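You operate a simulated robot arm through the tools that you are given. There is no shell and no other tool.

You are at the controls of a simulated robot arm. One attempt, no reset.

TASK
Rub the blue-ended roller clean on the ribbed block and put it back.
Fine: use the blue cloth with cleaner from the open green tin; put the cloth back. What is to be rubbed or washed off counts as gone when no trace of it is left.

Only the result counts: the job must be done as asked and must still hold three seconds after the hand-in. Knocking over, shifting, dropping, spilling or breaking anything else fails it. Flat cloth is picked up by pressing the open fingertips on it (5 to 10 N) and closing them slowly along it; thin cloth reads only 2 to 8 mm in the jaws.

THE ROBOT
A 7-joint arm with a fingered hand, fixed in place. Base frame: the origin is at the foot of the arm, x ahead of it, y to its left, z up; the work surface is at about z = 0.88. Lengths are in m, angles in rad, forces in N, time in s.
With the tool pointing down near the work surface it reaches from about 0.18 to 0.8 m from the base axis. Its first joint turns from -2.897 to 2.897 rad. Payload 4.9 kg.
The tool frame sits at the grasp point between the pads (the TCP): z along the fingers, y along the line on which they close. The tips reach 0.032 m beyond it. Largest opening 0.192 m; the body of the gripper starts 0.089 m behind the TCP. The gripper is a hand of 3 fingers: y runs from the thumb to the fingers, the wrist lies at [0, 0, -0.267] in the tool frame, and closing takes about 1.5 s.
Orientation is that of the tool frame in the base frame, as a unit quaternion [w, x, y, z]. With the fingers straight down and closing along the base's y, the tool's x points along the base's -x, its y along +y and its z along -z.

THE INTERFACE
- The arm moves only by the tool move_arm. Its argument "moves" is a list of rows, each a list of 7 numbers: the shift along the tool's x, y, z in units of 200 mm (1.0 is 200 mm), then the turn, a rotation vector about the tool's x, y, z in units of 90 degrees (1.0 is 90 degrees), then the gripper command, from -1 (shut) to 1 (fully open), values between in proportion. In form: [[dx, dy, dz, rx, ry, rz, gripper], ...]. A call has 1 to 20 rows; each row is the pose to reach, as a shift and turn from the pose commanded when the call began, along the tool's axes at that moment. A call with a number of a shift or a turn outside -1 to 1 is refused whole. Rows are played at 5 a second. More than 0.05 m and 0.15 rad between two rows, or a gripper value outside its range, and nothing of the call is played. Where a pose cannot be reached the arm comes as near as it can. A force on the tool above 40 N (or 10 N above the force at the start of the call, whichever is more), or a blocked arm, ends the call early, and 0.2 s more pass. Each finger travels about 0.153 m/s and halts on what it meets, pressing with about 26 N; the grip force reading is that of the motor and also rises with nothing between the fingers. The clock runs only during rows and for 0.2 s after the last one: add rows that repeat a pose to give the fingers time. It gives the time, the measured TCP pose, the force on the tool (base axes), the opening and the grip force at its end, in the units of the frame above (readings bear some noise), with the torque about the TCP (base axes, N m) and any sound that the robot's microphone picked up, and new pictures: "show" is both (left out), scene, wrist or none.
- Cameras (640 x 400 px; columns grow to the right, rows downward): "scene" is fixed at [0.2216, 0.5064, 1.6758]; the picture's right is [-0.93, -0.36, 0.00], its down [-0.20, 0.53, -0.82] and it looks along [0.29, -0.77, -0.57] (base axes); focal length 314 px, centre (320, 200). "wrist" rides on the gripper at [0.08, -0.046, -0.113] in the tool frame; the picture's right is [0.50, 0.87, 0.00], its down [-0.67, 0.39, -0.63] and it looks along [-0.55, 0.32, 0.78] (tool axes); focal length 226 px, centre (320, 200). There is no depth. A picture from a camera that has moved, and an enlarged one, comes with that camera's place and axes in the base frame and with its lens. The place of the scene camera against the robot may be out by one fixed shift of up to 0.012 m in any direction.
- grasp_type(shape): the hand has 3 fingers and takes this shape, open, in about a second: jaw (thumb against the fingers, like two jaws); tri (thumb and two fingers); tip (a fingertip pinch); poke (one finger out to press); point (the index stretched); flat (the hand flat); cup (the hand cupped); fist (a fist). The gripper value then closes the fingers along that shape, each until it touches; the sizes above hold for jaw. It gives what a move gives, with no picture.
- enlarge(camera, box): a new picture of the part [left, top, right, bottom] of that camera's present view, enlarged. The clock stands still meanwhile.
- close_job(): hands the job in; it is judged then, once.

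Places have to be worked out from the pictures, the camera data and where the tool is seen. Open the gripper and draw the arm clear of the work before you hand the job in, unless the task says otherwise.

The tools are called as name(argument=value, ...) on one line, values as JSON. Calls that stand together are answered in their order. move_arm: Moves the arm, as the interface text tells. Its arguments: {"type":"object","properties":{"moves":{"type":"array"},"show":{"type":"string","enum":["both","scene","wrist","none"]}},"required":["moves"]} The other tools are called the same way: grasp_type (shape) gives the hand a shape; enlarge (camera, box) takes an enlarged picture of a part of a camera's view; close_job () hands the job in.

At the start:

```text
clock: 0.0
tcp_pos: [0.4962, -0.2351, 1.2148]
orientation: [0.0, -0.001, 1.0, 0.0]
force: [0.4, -1.3, -0.8]
wrist_torque: [-0.02, 0.0, 0.03]
grip_width: 0.1919
grasp_force: 0.1
shape: jaw
```

scene: 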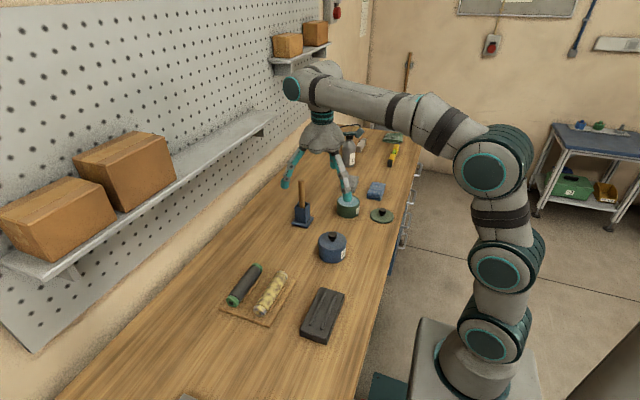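
wrist: 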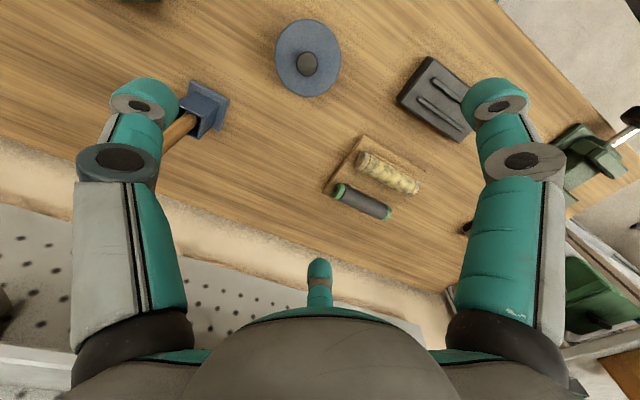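

The scene shows rollers on a wooden tray, a dark ribbed block, tins, and a blue cloth. I'll enlarge several parts to identify them before moving.

enlarge(camera="scene", box=[200, 230, 360, 350])

enlarge(camera="scene", box=[280, 160, 420, 270])

enlarge(camera="scene", box=[320, 110, 430, 200])

enlarge(camera="wrist", box=[300, 30, 500, 230])

```text
3.33 times, centred on (280, 290) of scene
camera zoom: at [0.2216, 0.5064, 1.6758], right [-0.93, -0.36, 0.0], down [-0.2, 0.53, -0.82], along [0.29, -0.77, -0.57], focal length 1046 px, centre (453, -100)
```

zoom: 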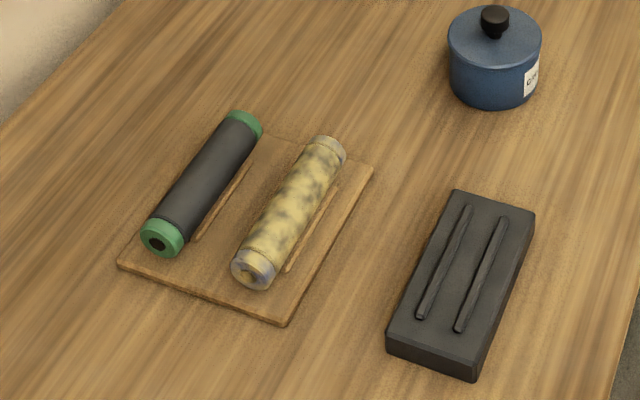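

```text
3.64 times, centred on (350, 215) of scene
camera zoom: at [0.2216, 0.5064, 1.6758], right [-0.93, -0.36, 0.0], down [-0.2, 0.53, -0.82], along [0.29, -0.77, -0.57], focal length 1142 px, centre (211, 146)
```

zoom: 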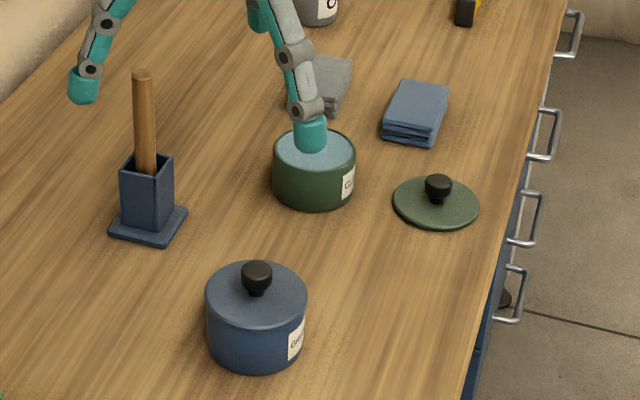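

```text
4.44 times, centred on (375, 155) of scene
camera zoom: at [0.2216, 0.5064, 1.6758], right [-0.93, -0.36, 0.0], down [-0.2, 0.53, -0.82], along [0.29, -0.77, -0.57], focal length 1395 px, centre (76, 400)
```

zoom: 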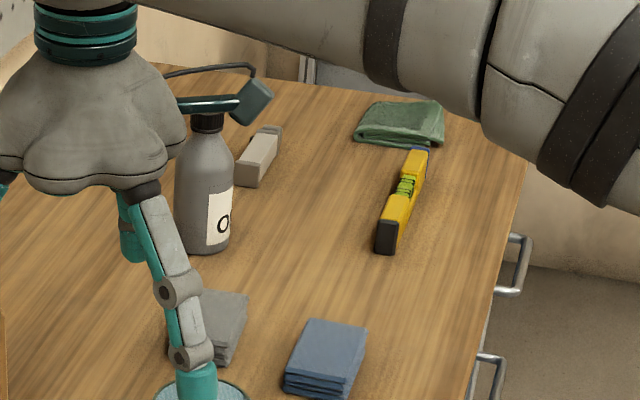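

```text
2.00 times, centred on (400, 130) of wrist
camera zoom: at [0.4171, -0.2803, 1.3286], right [-0.5, 0.87, 0.0], down [0.67, 0.39, 0.63], along [0.55, 0.32, -0.78], focal length 452 px, centre (160, 340)
```

zoom: 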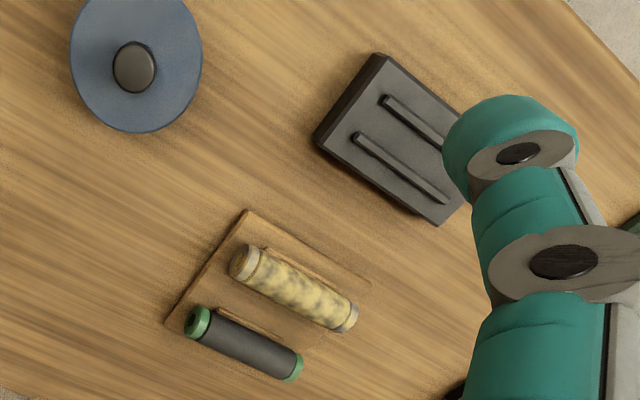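

The roller with the greyish-blue ends under yellow grime lies near x≈0.58, y≈-0.015, and the ribbed block is centred near (0.41, -0.01). I'll move the hand closer at a safe height for a better look at the roller and block.

move_arm(moves=[[0.01, 0.1, 0.09, 0, 0, 0, 1], [0.02, 0.2, 0.18, 0, 0, 0, 1], [0.03, 0.3, 0.27, 0, 0, 0, 1], [0.04, 0.4, 0.36, 0, 0, 0, 1], [0.05, 0.5, 0.45, 0, 0, 0, 1], [0.06, 0.6, 0.54, 0, 0, 0, 1], [0.07, 0.7, 0.63, 0, 0, 0, 1], [0.08, 0.8, 0.7, 0, 0, 0, 1], [0.08, 0.8, 0.7, 0, 0, 0, 1]])

```text
clock: 2.0
tcp_pos: [0.4796, -0.0745, 1.0748]
orientation: [0.0, -0.002, 1.0, 0.0]
force: [0.5, 0.4, -0.4]
wrist_torque: [-0.03, -0.01, 0.03]
grip_width: 0.1919
grasp_force: 0.0
shape: jaw
camera wrist: at [0.4014, -0.1203, 1.1885], right [-0.5, 0.87, 0.0], down [0.67, 0.39, 0.63], along [0.55, 0.32, -0.78], focal length 226 px, centre (320, 200)
```

scene: 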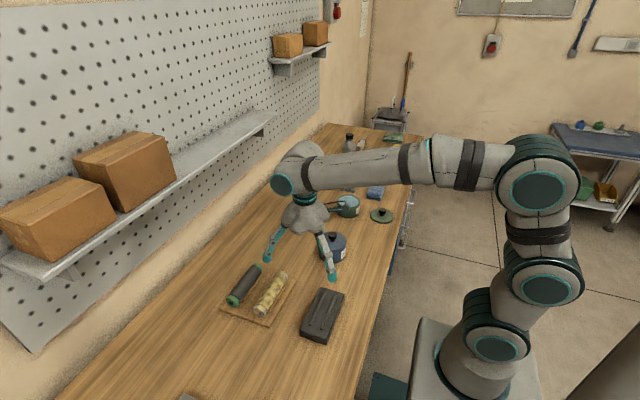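
wrist: 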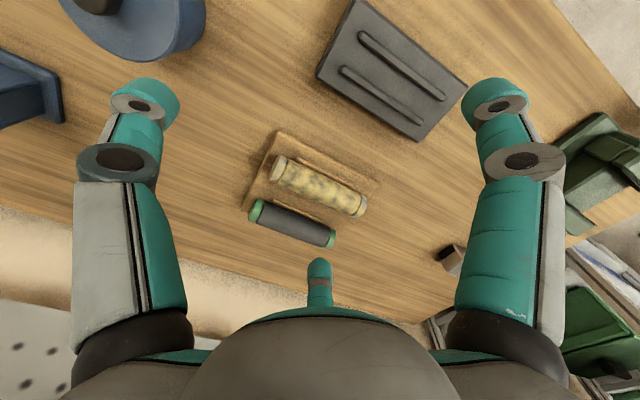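

enlarge(camera="wrist", box=[240, 120, 380, 260])

enlarge(camera="wrist", box=[300, 0, 480, 150])

enlarge(camera="scene", box=[320, 120, 430, 230])

enlarge(camera="scene", box=[240, 260, 300, 330])

```text
2.86 times, centred on (310, 190) of wrist
camera zoom: at [0.4014, -0.1203, 1.1885], right [-0.5, 0.87, 0.0], down [0.67, 0.39, 0.63], along [0.55, 0.32, -0.78], focal length 646 px, centre (349, 229)
```

zoom: 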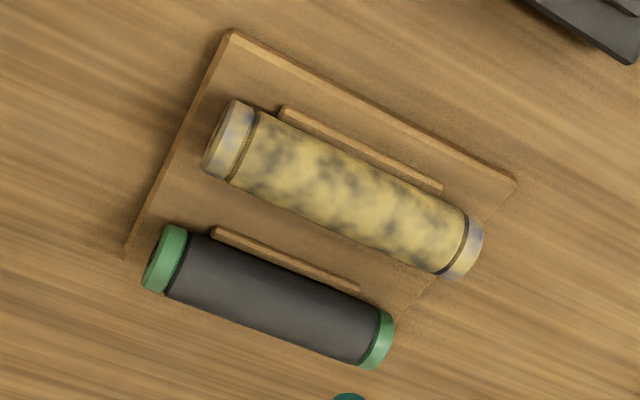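

```text
2.67 times, centred on (390, 75) of wrist
camera zoom: at [0.4014, -0.1203, 1.1885], right [-0.5, 0.87, 0.0], down [0.67, 0.39, 0.63], along [0.55, 0.32, -0.78], focal length 603 px, centre (133, 533)
```

zoom: 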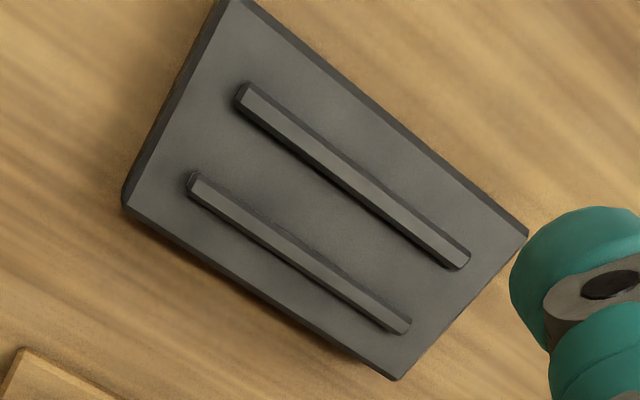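

```text
3.64 times, centred on (375, 175) of scene
camera zoom: at [0.2216, 0.5064, 1.6758], right [-0.93, -0.36, 0.0], down [-0.2, 0.53, -0.82], along [0.29, -0.77, -0.57], focal length 1142 px, centre (120, 291)
```

zoom: 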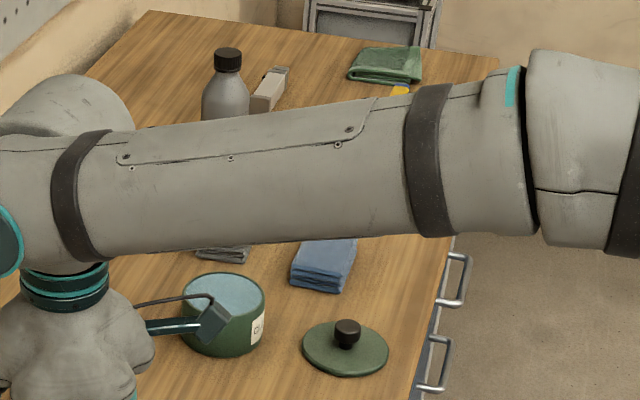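

```text
5.71 times, centred on (270, 295) of scene
camera zoom: at [0.2216, 0.5064, 1.6758], right [-0.93, -0.36, 0.0], down [-0.2, 0.53, -0.82], along [0.29, -0.77, -0.57], focal length 1794 px, centre (606, -343)
```

zoom: 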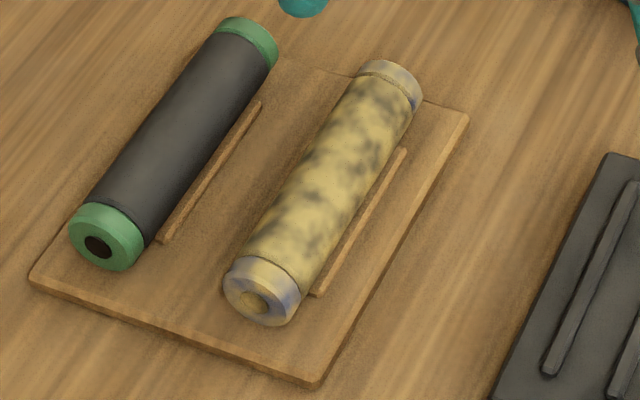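

The dirty roller does have blue ends under the grime; axis about x=0.578, y from -0.09 to 0.052, and the block's ribs lie at x≈0.394 and 0.427. I'll turn the hand 90° so it closes across the roller, and pre-shape the opening well above it to see the fingers.

move_arm(moves=[[-0.041, 0.023, 0, 0, 0, -0.0833, 1], [-0.082, 0.046, 0, 0, 0, -0.1667, 1], [-0.123, 0.069, 0, 0, 0, -0.25, 1], [-0.164, 0.0925, 0, 0, 0, -0.3333, 1], [-0.205, 0.1156, 0, 0, 0, -0.4167, 1], [-0.246, 0.139, 0, 0, 0, -0.5, 1], [-0.287, 0.162, 0, 0, 0, -0.5833, 1], [-0.328, 0.185, 0, 0, 0, -0.6667, 1], [-0.369, 0.208, 0, 0, 0, -0.75, 0.7], [-0.41, 0.231, 0, 0, 0, -0.8333, 0.4], [-0.451, 0.2544, 0, 0, 0, -0.9167, 0.1], [-0.492, 0.2775, 0, 0, 0, -1, -0.2], [-0.492, 0.2775, 0, 0, 0, -1, -0.2], [-0.492, 0.2775, 0, 0, 0, -1, -0.2]])

```text
clock: 5.0
tcp_pos: [0.5764, -0.0046, 1.0744]
orientation: [-0.004, -0.703, 0.711, -0.004]
force: [0.2, 0.4, -0.6]
wrist_torque: [0.02, 0.0, 0.02]
grip_width: 0.0772
grasp_force: 0.1
shape: jaw
out of reach, approached as far as the arm can: row 12, 13, 14
camera wrist: at [0.6211, -0.0843, 1.189], right [-0.87, -0.49, 0.0], down [-0.38, 0.68, 0.63], along [-0.31, 0.54, -0.78], focal length 226 px, centre (320, 200)
```

scene: 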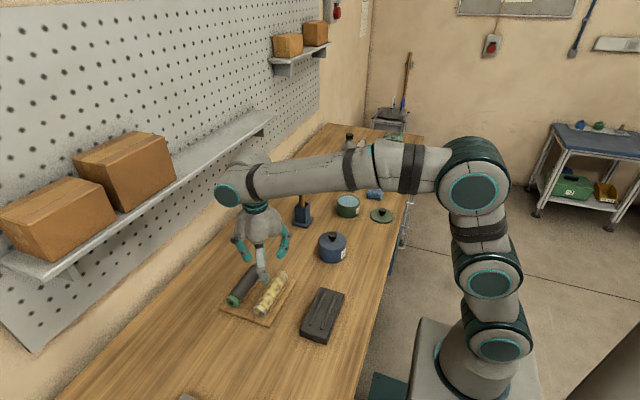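
wrist: 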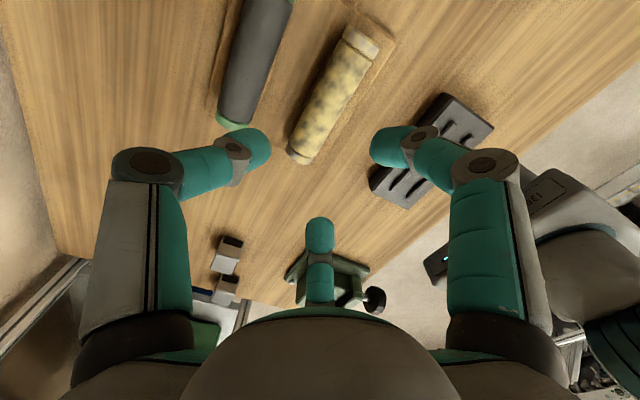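

Turning this way meets the wrist's limit, so I'll turn the other way (+90°, hand closing with tool y along base +x), in two calls, staying high.

move_arm(moves=[[0, 0, 0, 0, 0, 0.0833, 0], [0, 0, 0, 0, 0, 0.1667, 0], [0, 0, 0, 0, 0, 0.25, 0], [0, 0, 0, 0, 0, 0.3333, 0], [0, 0, 0, 0, 0, 0.4167, 0], [0, 0, 0, 0, 0, 0.5, 0], [0, 0, 0, 0, 0, 0.5833, 0], [0, 0, 0, 0, 0, 0.6667, 0], [0, 0, 0, 0, 0, 0.75, 0], [0, 0, 0, 0, 0, 0.8333, 0], [0, 0, 0, 0, 0, 0.9167, 0], [0, 0, 0, 0, 0, 1, 0]], show="none")

move_arm(moves=[[0, 0, 0, 0, 0, 0.0833, 0], [0, 0, 0, 0, 0, 0.1667, 0], [0, 0, 0, 0, 0, 0.25, 0], [0, 0, 0, 0, 0, 0.3333, 0], [0, 0, 0, 0, 0, 0.4167, 0], [0, 0, 0, 0, 0, 0.5, 0], [0, 0, 0, 0, 0, 0.5833, -0.2], [0, 0, 0, 0, 0, 0.6667, -0.2], [0, 0, 0, 0, 0, 0.75, -0.2], [0, 0, 0, 0, 0, 0.8333, -0.2], [0, 0, 0, 0, 0, 0.9167, -0.2], [0, 0, 0, 0, 0, 1, -0.2], [0, 0, 0, 0, 0, 1, -0.2]])

```text
clock: 7.6
tcp_pos: [0.5747, -0.006, 1.0769]
orientation: [-0.001, 0.001, 1.0, 0.0]
force: [0.1, -0.5, 0.1]
wrist_torque: [0.03, 0.01, 0.02]
grip_width: 0.0958
grasp_force: 0.1
shape: jaw
```

```text
clock: 10.4
tcp_pos: [0.5761, -0.0046, 1.0756]
orientation: [-0.001, 0.708, 0.707, -0.001]
force: [-0.5, -0.6, -0.3]
wrist_torque: [-0.04, 0.01, 0.02]
grip_width: 0.0773
grasp_force: 0.0
shape: jaw
camera wrist: at [0.5308, 0.0745, 1.1891], right [0.87, 0.5, 0.0], down [0.39, -0.67, 0.63], along [0.32, -0.55, -0.78], focal length 226 px, centre (320, 200)
```

scene: 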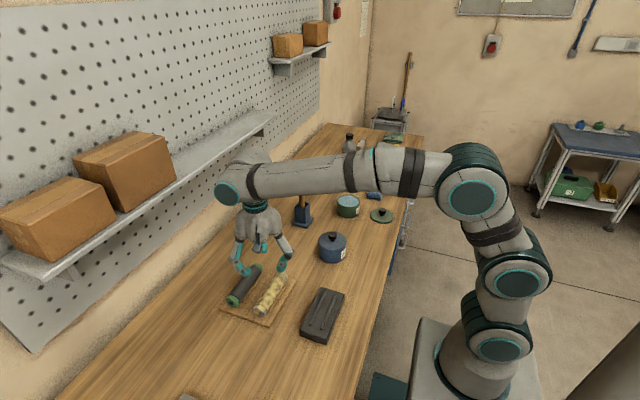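
wrist: 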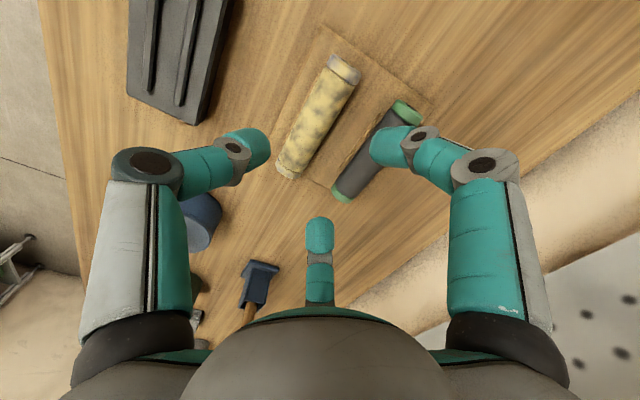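

The hand is now oriented as wanted. I'll enlarge the wrist view to measure the roller precisely before descending.

enlarge(camera="wrist", box=[250, 20, 430, 210])

enlarge(camera="scene", box=[210, 190, 350, 330])

```text
2.11 times, centred on (340, 115) of wrist
camera zoom: at [0.5308, 0.0745, 1.1891], right [0.87, 0.5, 0.0], down [0.39, -0.67, 0.63], along [0.32, -0.55, -0.78], focal length 476 px, centre (278, 379)
```

zoom: 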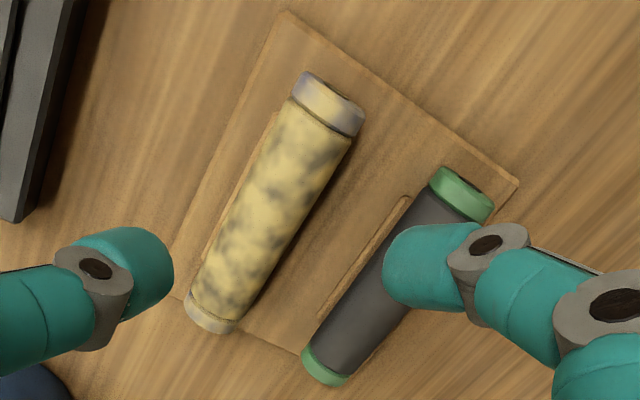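

```text
2.86 times, centred on (280, 260) of scene
camera zoom: at [0.2216, 0.5064, 1.6758], right [-0.93, -0.36, 0.0], down [-0.2, 0.53, -0.82], along [0.29, -0.77, -0.57], focal length 897 px, centre (434, 29)
```

zoom: 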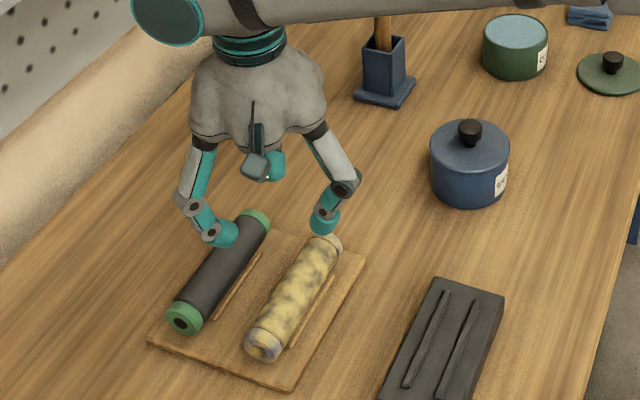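

Roller centre is about (0.577, -0.0175). I'll descend to TCP z≈0.975, with fingertips still above the roller, and check finger geometry.

move_arm(moves=[[-0.02, 0.002, 0.1, 0, 0, 0, -0.2], [-0.04, 0.004, 0.2, 0, 0, 0, -0.2], [-0.065, 0.005, 0.3, 0, 0, 0, -0.2], [-0.065, 0.005, 0.4, 0, 0, 0, -0.2], [-0.065, 0.005, 0.5, 0, 0, 0, -0.2], [-0.065, 0.005, 0.5, 0, 0, 0, -0.2]])

enlarge(camera="scene", box=[210, 210, 330, 330])

enlarge(camera="wrist", box=[220, 20, 440, 240])

```text
clock: 11.8
tcp_pos: [0.5748, -0.017, 0.9745]
orientation: [0.0, 0.707, 0.707, 0.0]
force: [0.1, -0.2, 0.3]
wrist_torque: [0.0, -0.01, 0.02]
grip_width: 0.0772
grasp_force: 0.0
shape: jaw
camera wrist: at [0.5305, 0.0633, 1.0875], right [0.87, 0.5, 0.0], down [0.39, -0.67, 0.63], along [0.32, -0.55, -0.78], focal length 226 px, centre (320, 200)
```

scene: 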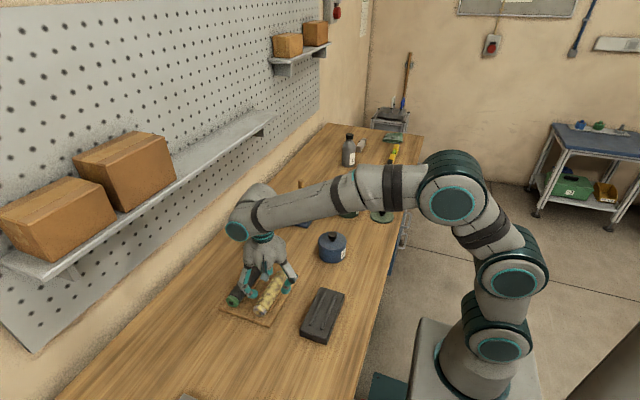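
wrist: 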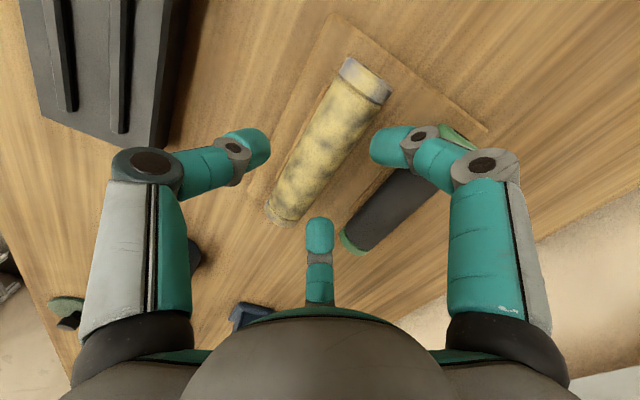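

```text
3.33 times, centred on (270, 270) of scene
camera zoom: at [0.2216, 0.5064, 1.6758], right [-0.93, -0.36, 0.0], down [-0.2, 0.53, -0.82], along [0.29, -0.77, -0.57], focal length 1046 px, centre (487, -33)
```

zoom: 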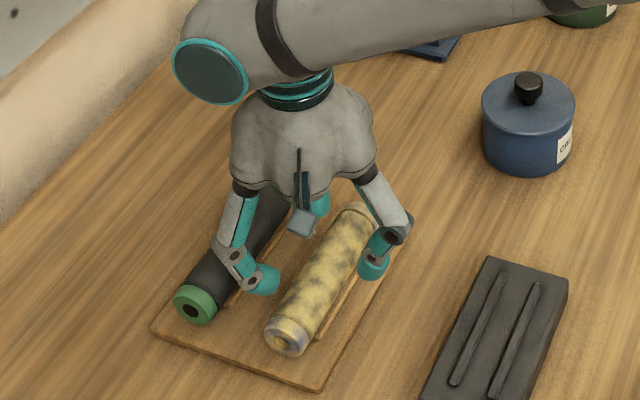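

```text
1.82 times, centred on (330, 130) of wrist
camera zoom: at [0.5305, 0.0633, 1.0875], right [0.87, 0.5, 0.0], down [0.39, -0.67, 0.63], along [0.32, -0.55, -0.78], focal length 411 px, centre (302, 327)
```

zoom: 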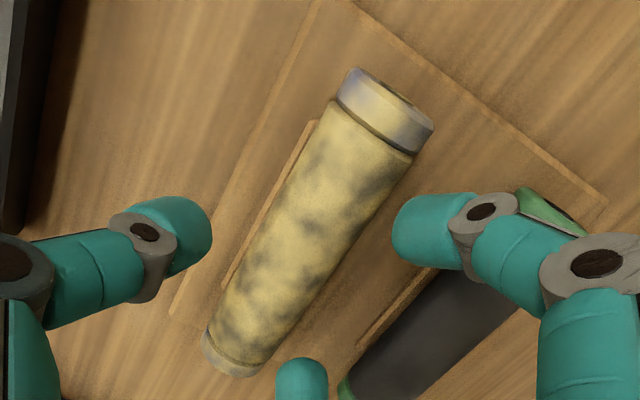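

The roller axis looks to be at x≈0.5775. I'll lower to TCP z≈0.93 so the tips straddle the roller near its middle height, still clear of the tray.

move_arm(moves=[[0, 0.01, 0.05, 0, 0, 0, -0.2], [0, 0.01, 0.1, 0, 0, 0, -0.2], [0, 0.01, 0.15, 0, 0, 0, -0.2], [0, 0.01, 0.19, 0, 0, 0, -0.2], [0, 0.01, 0.222, 0, 0, 0, -0.2], [0, 0.01, 0.222, 0, 0, 0, -0.2]])

enlarge(camera="wrist", box=[220, 20, 440, 240])

enlarge(camera="scene", box=[210, 230, 320, 330])

```text
clock: 13.2
tcp_pos: [0.5784, -0.0184, 0.9313]
orientation: [0.0, 0.706, 0.708, 0.0]
force: [2.0, -0.4, 1.7]
wrist_torque: [0.02, -0.09, 0.01]
grip_width: 0.0773
grasp_force: 0.0
shape: jaw
camera wrist: at [0.533, 0.0621, 1.0442], right [0.87, 0.5, 0.0], down [0.39, -0.67, 0.63], along [0.32, -0.55, -0.78], focal length 226 px, centre (320, 200)
```

scene: 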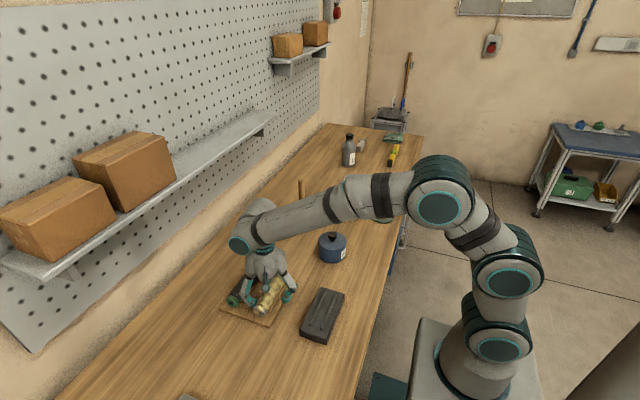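
wrist: 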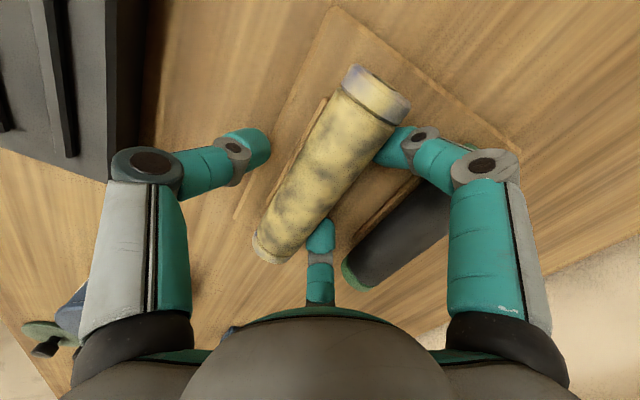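

```text
1.82 times, centred on (330, 130) of wrist
camera zoom: at [0.533, 0.0621, 1.0442], right [0.87, 0.5, 0.0], down [0.39, -0.67, 0.63], along [0.32, -0.55, -0.78], focal length 411 px, centre (302, 327)
```

zoom: 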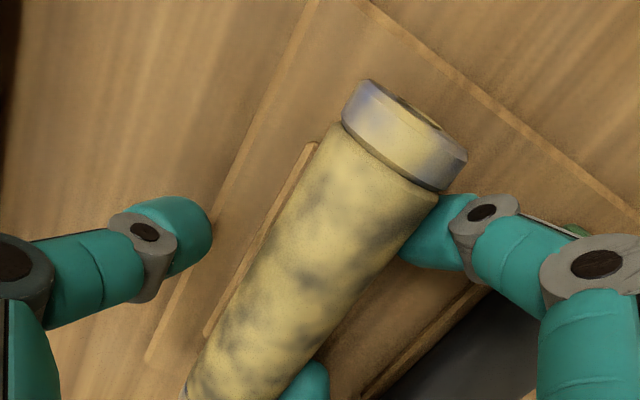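

```text
4.00 times, centred on (265, 280) of scene
camera zoom: at [0.2216, 0.5064, 1.6758], right [-0.93, -0.36, 0.0], down [-0.2, 0.53, -0.82], along [0.29, -0.77, -0.57], focal length 1256 px, centre (540, -120)
```

zoom: 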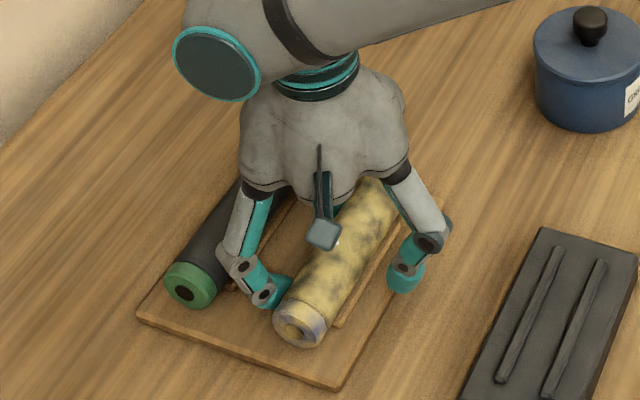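

A light force shows the +x fingers touching the roller while the thumb still has room, so the jaws' midpoint sits off-centre. I'll shift the hand about 9 mm toward +x and read the force again.

move_arm(moves=[[0, 0.015, -0.01, 0, 0, 0, -0.2], [0, 0.03, -0.01, 0, 0, 0, -0.2], [0, 0.045, -0.01, 0, 0, 0, -0.2], [0, 0.045, -0.01, 0, 0, 0, -0.2]], show="wrist")

enlarge(camera="wrist", box=[220, 20, 440, 240])

enlarge(camera="scene", box=[210, 230, 320, 330])

```text
clock: 14.2
tcp_pos: [0.5876, -0.0183, 0.9308]
orientation: [0.0, 0.706, 0.708, 0.0]
force: [-0.7, 0.6, 0.9]
wrist_torque: [0.0, 0.0, -0.01]
grip_width: 0.077
grasp_force: 0.1
shape: jaw
camera wrist: at [0.542, 0.0621, 1.0454], right [0.87, 0.5, 0.0], down [0.39, -0.67, 0.63], along [0.32, -0.55, -0.78], focal length 226 px, centre (320, 200)
```

wrist: 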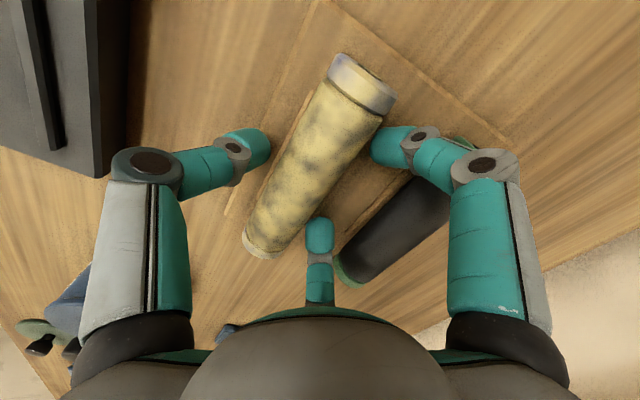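

```text
1.82 times, centred on (330, 130) of wrist
camera zoom: at [0.542, 0.0621, 1.0454], right [0.87, 0.5, 0.0], down [0.39, -0.67, 0.63], along [0.32, -0.55, -0.78], focal length 411 px, centre (302, 327)
```

zoom: 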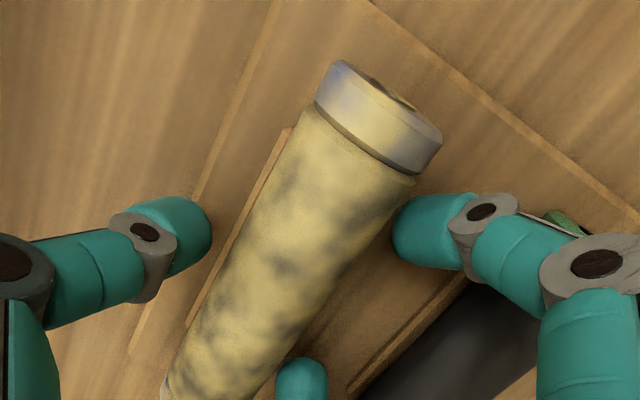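

```text
4.00 times, centred on (265, 280) of scene
camera zoom: at [0.2216, 0.5064, 1.6758], right [-0.93, -0.36, 0.0], down [-0.2, 0.53, -0.82], along [0.29, -0.77, -0.57], focal length 1256 px, centre (540, -120)
```

zoom: 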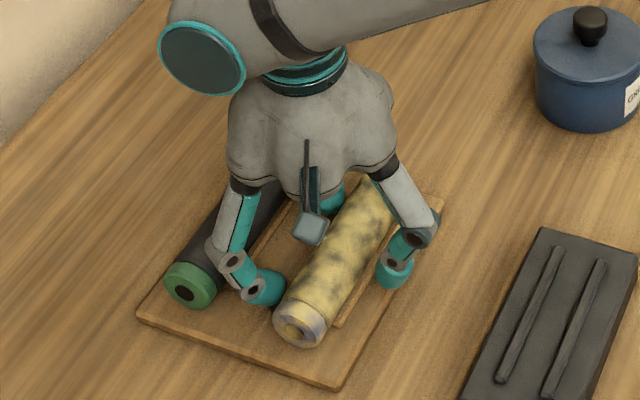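

The roller now sits between thumb and fingers with no contact force. I'll close slowly onto it.

move_arm(moves=[[0, 0, 0, 0, 0, 0, -0.3], [0, 0, 0, 0, 0, 0, -0.4], [0, 0, 0, 0, 0, 0, -0.5], [0, 0, 0, 0, 0, 0, -0.55], [0, 0, 0, 0, 0, 0, -0.6], [0, 0, 0, 0, 0, 0, -0.65], [0, 0, 0, 0, 0, 0, -0.7]], show="wrist")

enlarge(camera="wrist", box=[220, 20, 440, 240])

```text
clock: 15.8
tcp_pos: [0.5881, -0.0177, 0.933]
orientation: [0.0, 0.706, 0.708, -0.001]
force: [0.2, 0.1, 0.5]
wrist_torque: [0.0, -0.05, -0.03]
grip_width: 0.0423
grasp_force: 26.4
shape: jaw
camera wrist: at [0.542, 0.0622, 1.0453], right [0.87, 0.5, 0.0], down [0.39, -0.67, 0.63], along [0.32, -0.55, -0.78], focal length 226 px, centre (320, 200)
```

wrist: 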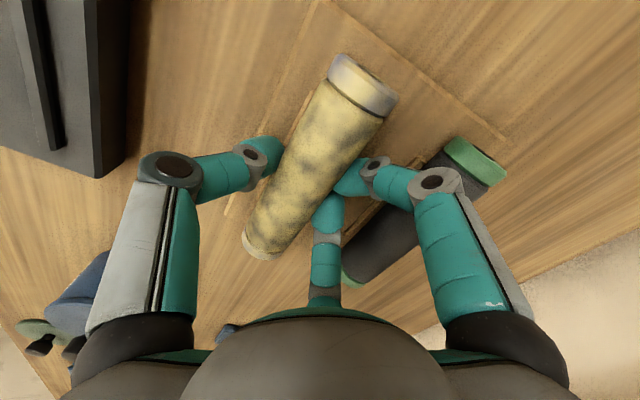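

```text
1.82 times, centred on (330, 130) of wrist
camera zoom: at [0.542, 0.0622, 1.0453], right [0.87, 0.5, 0.0], down [0.39, -0.67, 0.63], along [0.32, -0.55, -0.78], focal length 411 px, centre (302, 327)
```

zoom: 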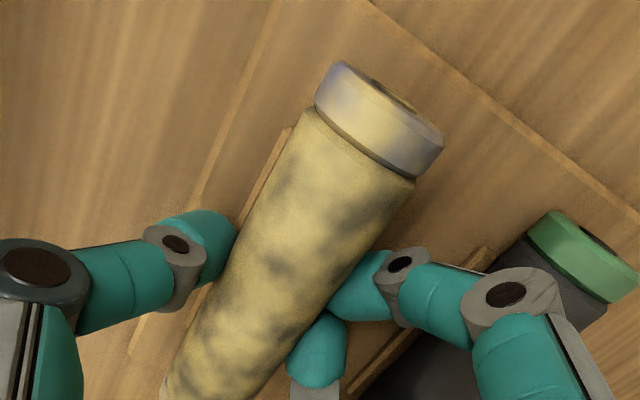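

The roller is held (0.042 m, 26 N) at TCP (0.588, -0.018, 0.931), which I note for the return. I'll lift it about 6 cm and check.

move_arm(moves=[[0, 0, 0, 0, 0, 0, -0.8], [0, 0, -0.03, 0, 0, 0, -0.8], [0, 0, -0.07, 0, 0, 0, -0.8], [0, 0, -0.12, 0, 0, 0, -0.8], [0, 0, -0.18, 0, 0, 0, -0.8], [0, 0, -0.24, 0, 0, 0, -0.8], [0, 0, -0.3, 0, 0, 0, -0.8], [0, 0, -0.3, 0, 0, 0, -0.8]])

enlarge(camera="scene", box=[200, 210, 350, 350])

enlarge(camera="wrist", box=[200, 20, 440, 260])

```text
clock: 17.6
tcp_pos: [0.5861, -0.0189, 0.9939]
orientation: [0.0, 0.706, 0.708, 0.0]
force: [-0.7, 0.3, -2.8]
wrist_torque: [0.01, -0.04, 0.02]
grip_width: 0.0425
grasp_force: 26.1
shape: jaw
camera wrist: at [0.5423, 0.0608, 1.1071], right [0.87, 0.5, 0.0], down [0.39, -0.67, 0.63], along [0.32, -0.55, -0.78], focal length 226 px, centre (320, 200)
```

scene: 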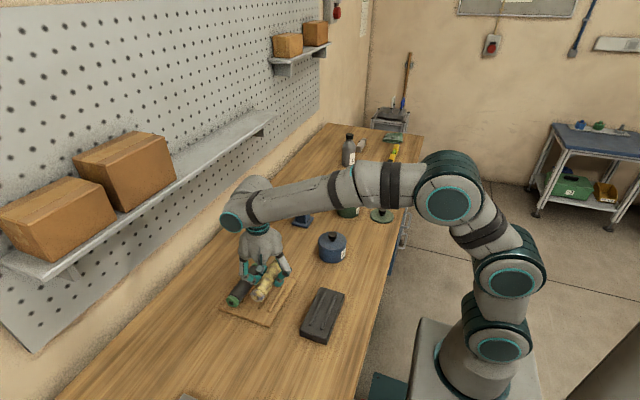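
wrist: 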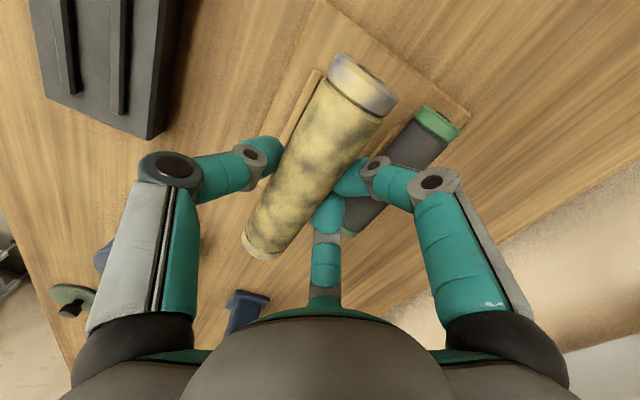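

```text
2.86 times, centred on (275, 280) of scene
camera zoom: at [0.2216, 0.5064, 1.6758], right [-0.93, -0.36, 0.0], down [-0.2, 0.53, -0.82], along [0.29, -0.77, -0.57], focal length 897 px, centre (449, -29)
```

zoom: 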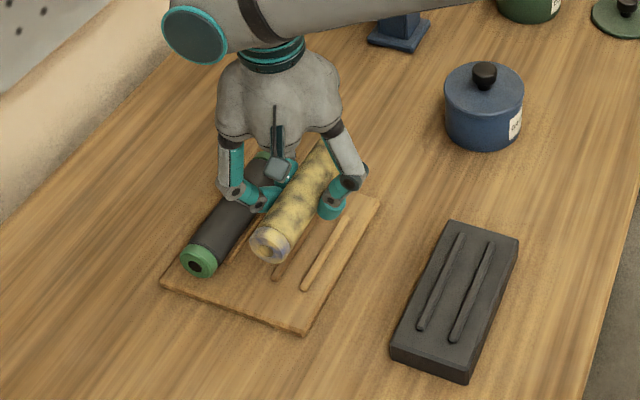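

```text
1.67 times, centred on (320, 140) of wrist
camera zoom: at [0.5423, 0.0608, 1.1071], right [0.87, 0.5, 0.0], down [0.39, -0.67, 0.63], along [0.32, -0.55, -0.78], focal length 377 px, centre (320, 300)
```

zoom: 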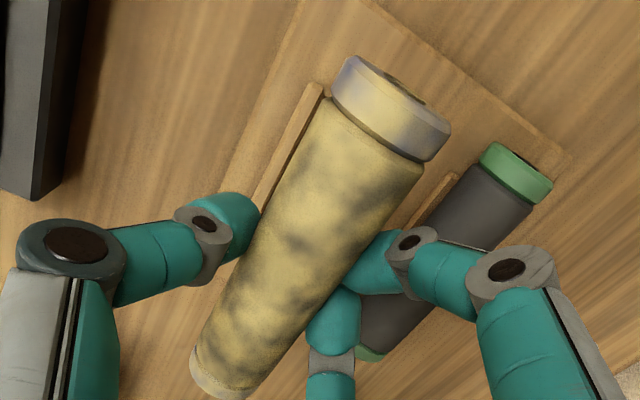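

The roller is lifted cleanly, its axis about 10.5 mm toward the thumb from the TCP. I'll carry it over the ribbed block at this height.

move_arm(moves=[[0, -0.1, -0.03, 0, 0, 0, -0.8], [0, -0.2, -0.03, 0, 0, 0, -0.8], [0, -0.3, -0.03, 0, 0, 0, -0.8], [0, -0.4, -0.03, 0, 0, 0, -0.8], [0, -0.5, -0.03, 0, 0, 0, -0.8], [0, -0.6, -0.03, 0, 0, 0, -0.8], [0, -0.7, -0.03, 0, 0, 0, -0.8], [0, -0.825, -0.03, 0, 0, 0, -0.8], [0, -0.825, -0.03, 0, 0, 0, -0.8]])

enlarge(camera="wrist", box=[200, 20, 440, 260])

enlarge(camera="scene", box=[260, 240, 380, 360])

```text
clock: 19.6
tcp_pos: [0.4212, -0.0186, 1.0004]
orientation: [0.0, 0.707, 0.707, 0.0]
force: [0.8, 0.1, -2.8]
wrist_torque: [-0.03, -0.04, -0.01]
grip_width: 0.0419
grasp_force: 26.3
shape: jaw
camera wrist: at [0.3755, 0.0616, 1.1129], right [0.87, 0.5, 0.0], down [0.39, -0.67, 0.63], along [0.32, -0.55, -0.78], focal length 226 px, centre (320, 200)
```

scene: 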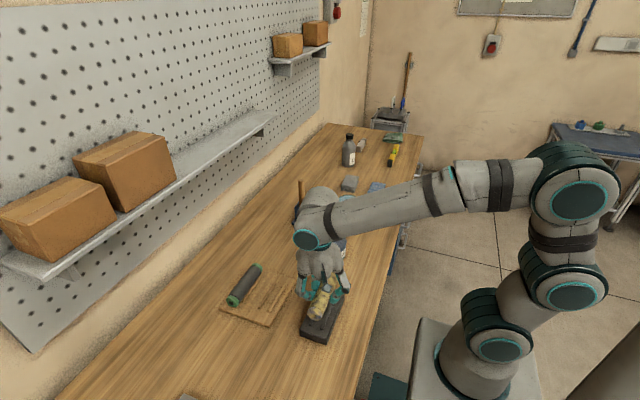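
wrist: 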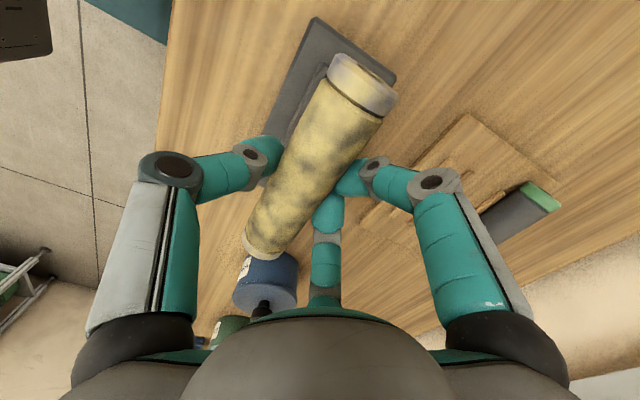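

```text
1.67 times, centred on (320, 140) of wrist
camera zoom: at [0.3755, 0.0616, 1.1129], right [0.87, 0.5, 0.0], down [0.39, -0.67, 0.63], along [0.32, -0.55, -0.78], focal length 377 px, centre (320, 300)
```

zoom: 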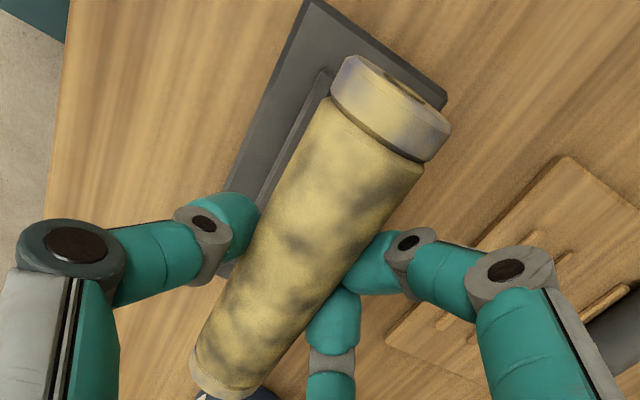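

```text
3.33 times, centred on (320, 300) of scene
camera zoom: at [0.2216, 0.5064, 1.6758], right [-0.93, -0.36, 0.0], down [-0.2, 0.53, -0.82], along [0.29, -0.77, -0.57], focal length 1046 px, centre (320, -133)
```

zoom: 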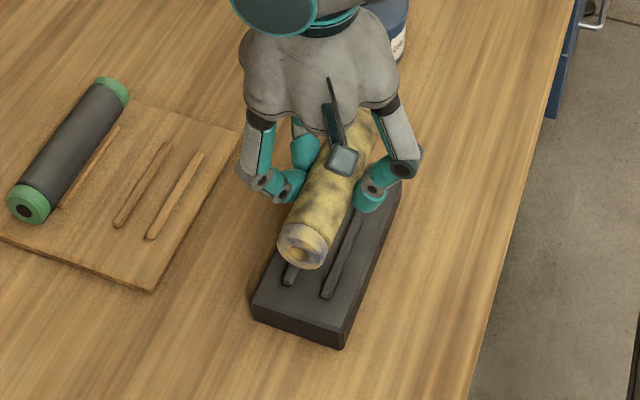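

The roller is over the cradle (centre x≈0.411). I'll lower to about 7 mm above expected seating and check the force.

move_arm(moves=[[0, 0.004, 0.05, 0, 0, 0, -0.8], [0, 0.004, 0.1, 0, 0, 0, -0.8], [0.005, 0.004, 0.15, 0, 0, 0, -0.8], [0.005, 0.004, 0.2, 0, 0, 0, -0.8], [0.005, 0.004, 0.24, 0, 0, 0, -0.8], [0.005, 0.004, 0.24, 0, 0, 0, -0.8]])

enlarge(camera="scene", box=[260, 240, 380, 360])

enlarge(camera="wrist", box=[200, 20, 440, 260])

```text
clock: 21.0
tcp_pos: [0.4229, -0.017, 0.9491]
orientation: [0.0, 0.707, 0.707, 0.0]
force: [0.3, 0.0, -2.2]
wrist_torque: [0.0, -0.05, 0.06]
grip_width: 0.0418
grasp_force: 25.6
shape: jaw
camera wrist: at [0.3771, 0.0626, 1.0632], right [0.87, 0.5, 0.0], down [0.39, -0.67, 0.63], along [0.32, -0.55, -0.78], focal length 226 px, centre (320, 200)
```

scene: 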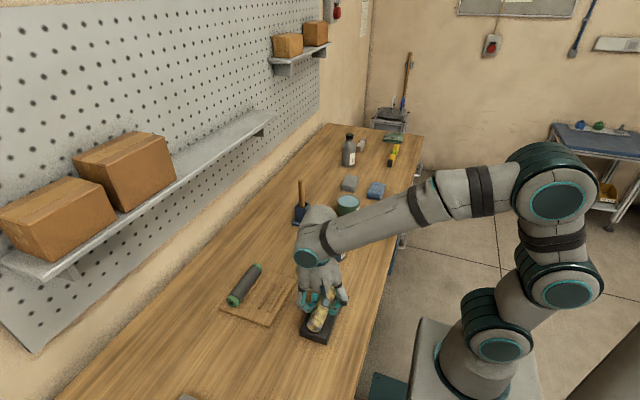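
wrist: 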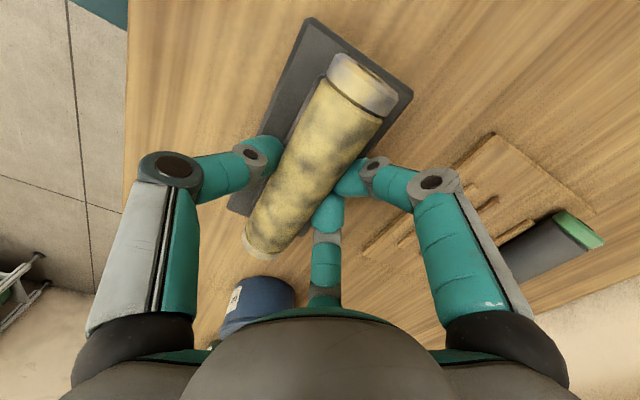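

```text
3.33 times, centred on (320, 300) of scene
camera zoom: at [0.2216, 0.5064, 1.6758], right [-0.93, -0.36, 0.0], down [-0.2, 0.53, -0.82], along [0.29, -0.77, -0.57], focal length 1046 px, centre (320, -133)
```

zoom: 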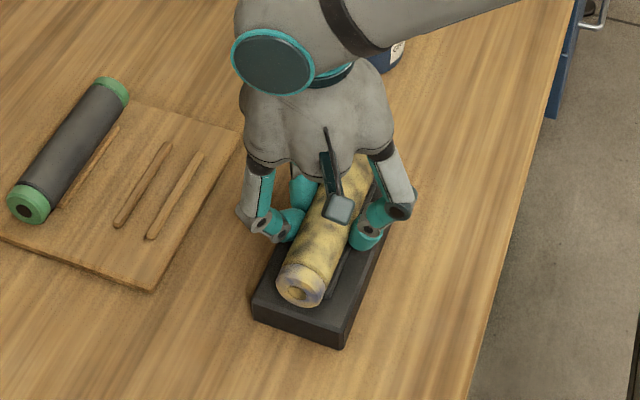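

```text
1.67 times, centred on (320, 140) of wrist
camera zoom: at [0.3771, 0.0626, 1.0632], right [0.87, 0.5, 0.0], down [0.39, -0.67, 0.63], along [0.32, -0.55, -0.78], focal length 377 px, centre (320, 300)
```

zoom: 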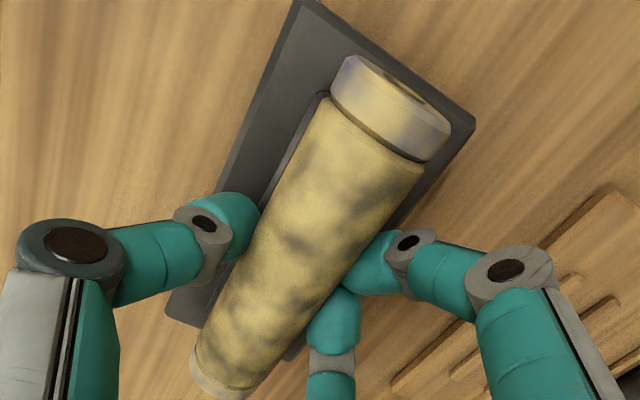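

The roller axis (x≈0.4124) lines up with the block's centreline. I'll lower in small steps until it seats.

move_arm(moves=[[0, 0, 0.01, 0, 0, 0, -0.8], [0, 0, 0.02, 0, 0, 0, -0.8], [0, 0, 0.03, 0, 0, 0, -0.8], [0, 0, 0.03, 0, 0, 0, -0.8]], show="none")

```text
clock: 22.0
tcp_pos: [0.4234, -0.0172, 0.9465]
orientation: [0.002, 0.707, 0.707, 0.001]
force: [-8.6, -3.6, 26.9]
wrist_torque: [-0.12, 0.64, 0.13]
grip_width: 0.0432
grasp_force: 25.8
shape: jaw
```

Contact force rose to 27 N at z≈0.9465. I'll ease back slightly and look at how it seats.

move_arm(moves=[[0, 0, -0.008, 0, 0, 0, -0.8], [0, 0, -0.015, 0, 0, 0, -0.8], [0, 0, -0.015, 0, 0, 0, -0.8]])

enlarge(camera="scene", box=[290, 260, 350, 350])

enlarge(camera="wrist", box=[220, 20, 440, 180])

```text
clock: 22.8
tcp_pos: [0.4223, -0.0178, 0.9477]
orientation: [0.0, 0.707, 0.708, 0.0]
force: [0.9, 4.9, 11.7]
wrist_torque: [0.08, 0.2, -0.09]
grip_width: 0.0429
grasp_force: 26.2
shape: jaw
camera wrist: at [0.378, 0.0621, 1.0605], right [0.87, 0.5, 0.0], down [0.39, -0.67, 0.63], along [0.32, -0.55, -0.78], focal length 226 px, centre (320, 200)
```

scene: 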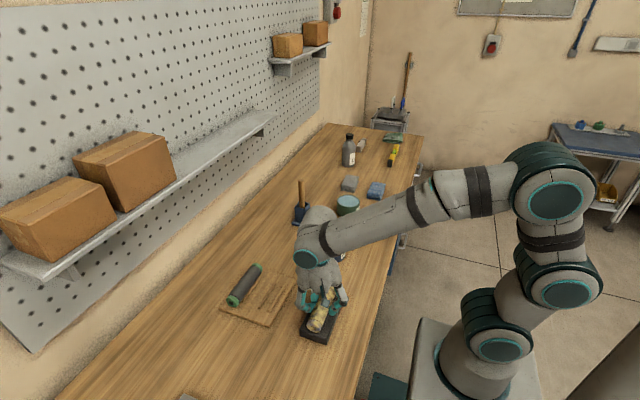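
wrist: 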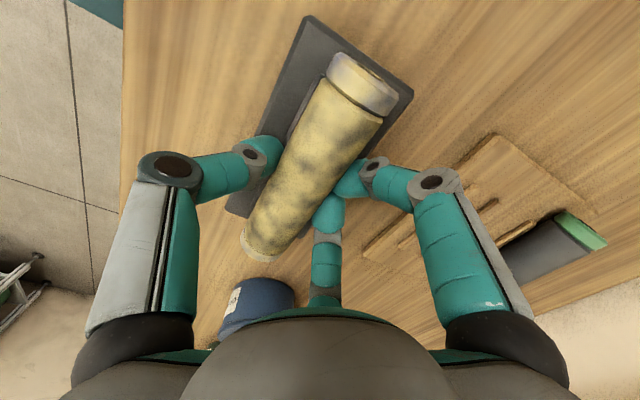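

```text
4.44 times, centred on (320, 305) of scene
camera zoom: at [0.2216, 0.5064, 1.6758], right [-0.93, -0.36, 0.0], down [-0.2, 0.53, -0.82], along [0.29, -0.77, -0.57], focal length 1395 px, centre (320, -267)
```

zoom: 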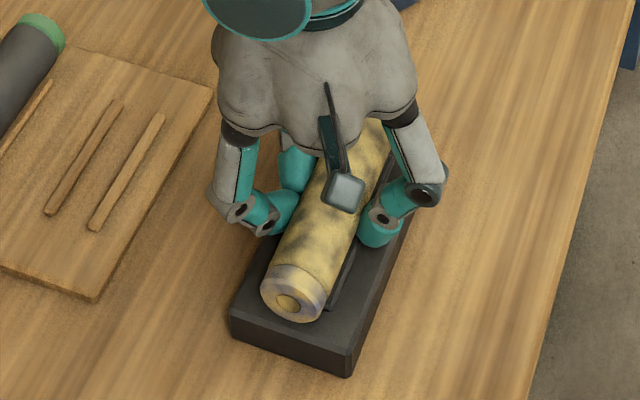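

```text
2.50 times, centred on (330, 100) of wrist
camera zoom: at [0.378, 0.0621, 1.0605], right [0.87, 0.5, 0.0], down [0.39, -0.67, 0.63], along [0.32, -0.55, -0.78], focal length 565 px, centre (295, 450)
```

zoom: 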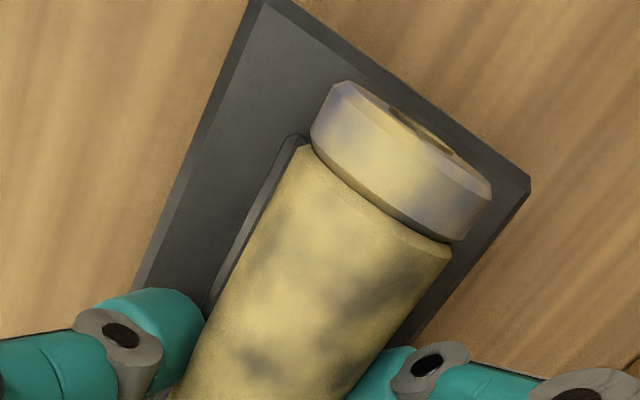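

It looks seated between the ribs. I'll relieve most of the pressure and open slowly to release it.

move_arm(moves=[[0, 0, -0.008, 0, 0, 0, -0.8], [0, 0, -0.008, 0, 0, 0, -0.6], [0, 0, -0.008, 0, 0, 0, -0.5], [0, 0, -0.008, 0, 0, 0, -0.42], [0, 0, -0.008, 0, 0, 0, -0.35], [0, 0, -0.008, 0, 0, 0, -0.28], [0, 0, -0.008, 0, 0, 0, -0.2], [0, 0, -0.008, 0, 0, 0, -0.2]])

enlarge(camera="wrist", box=[200, 20, 440, 260])

enlarge(camera="scene", box=[290, 260, 350, 350])

```text
clock: 24.6
tcp_pos: [0.4228, -0.0186, 0.9494]
orientation: [0.0, 0.706, 0.708, 0.0]
force: [-0.3, 0.3, -0.1]
wrist_torque: [-0.01, 0.02, 0.02]
grip_width: 0.0763
grasp_force: 0.0
shape: jaw
camera wrist: at [0.3776, 0.0617, 1.0632], right [0.87, 0.5, 0.0], down [0.39, -0.67, 0.63], along [0.32, -0.55, -0.78], focal length 226 px, centre (320, 200)
```

scene: 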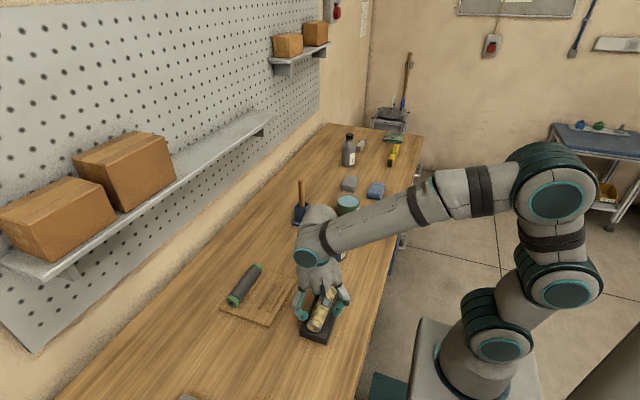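
wrist: 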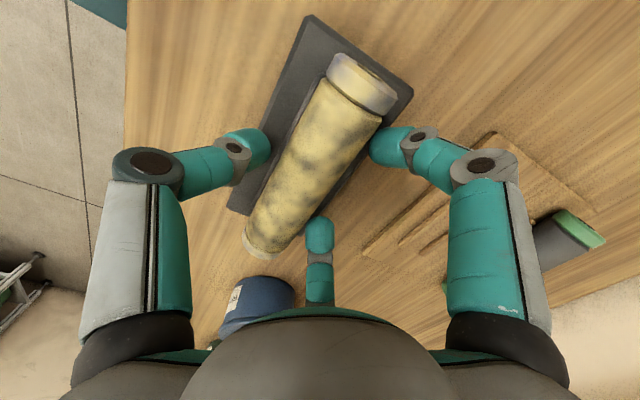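

```text
1.67 times, centred on (320, 140) of wrist
camera zoom: at [0.3776, 0.0617, 1.0632], right [0.87, 0.5, 0.0], down [0.39, -0.67, 0.63], along [0.32, -0.55, -0.78], focal length 377 px, centre (320, 300)
```

zoom: 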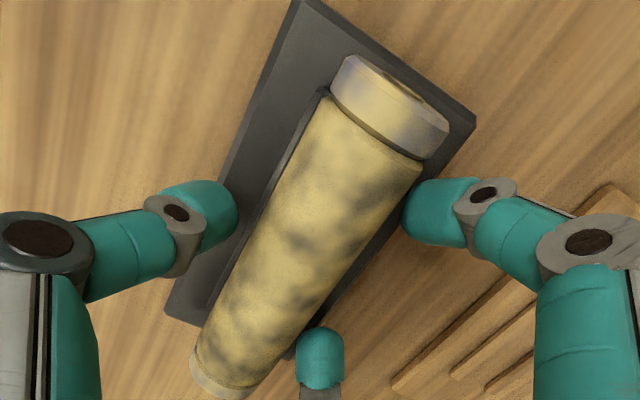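

```text
4.44 times, centred on (320, 305) of scene
camera zoom: at [0.2216, 0.5064, 1.6758], right [-0.93, -0.36, 0.0], down [-0.2, 0.53, -0.82], along [0.29, -0.77, -0.57], focal length 1395 px, centre (320, -267)
```

zoom: 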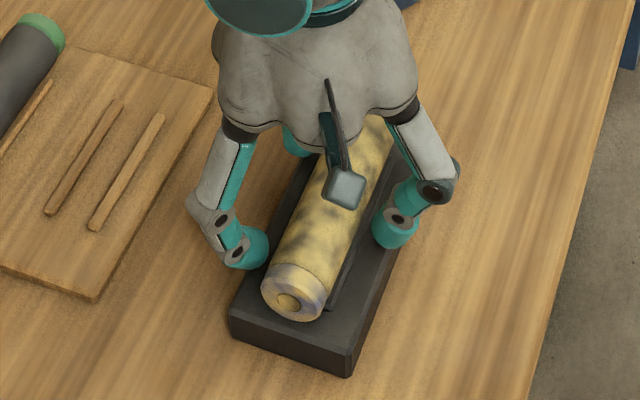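

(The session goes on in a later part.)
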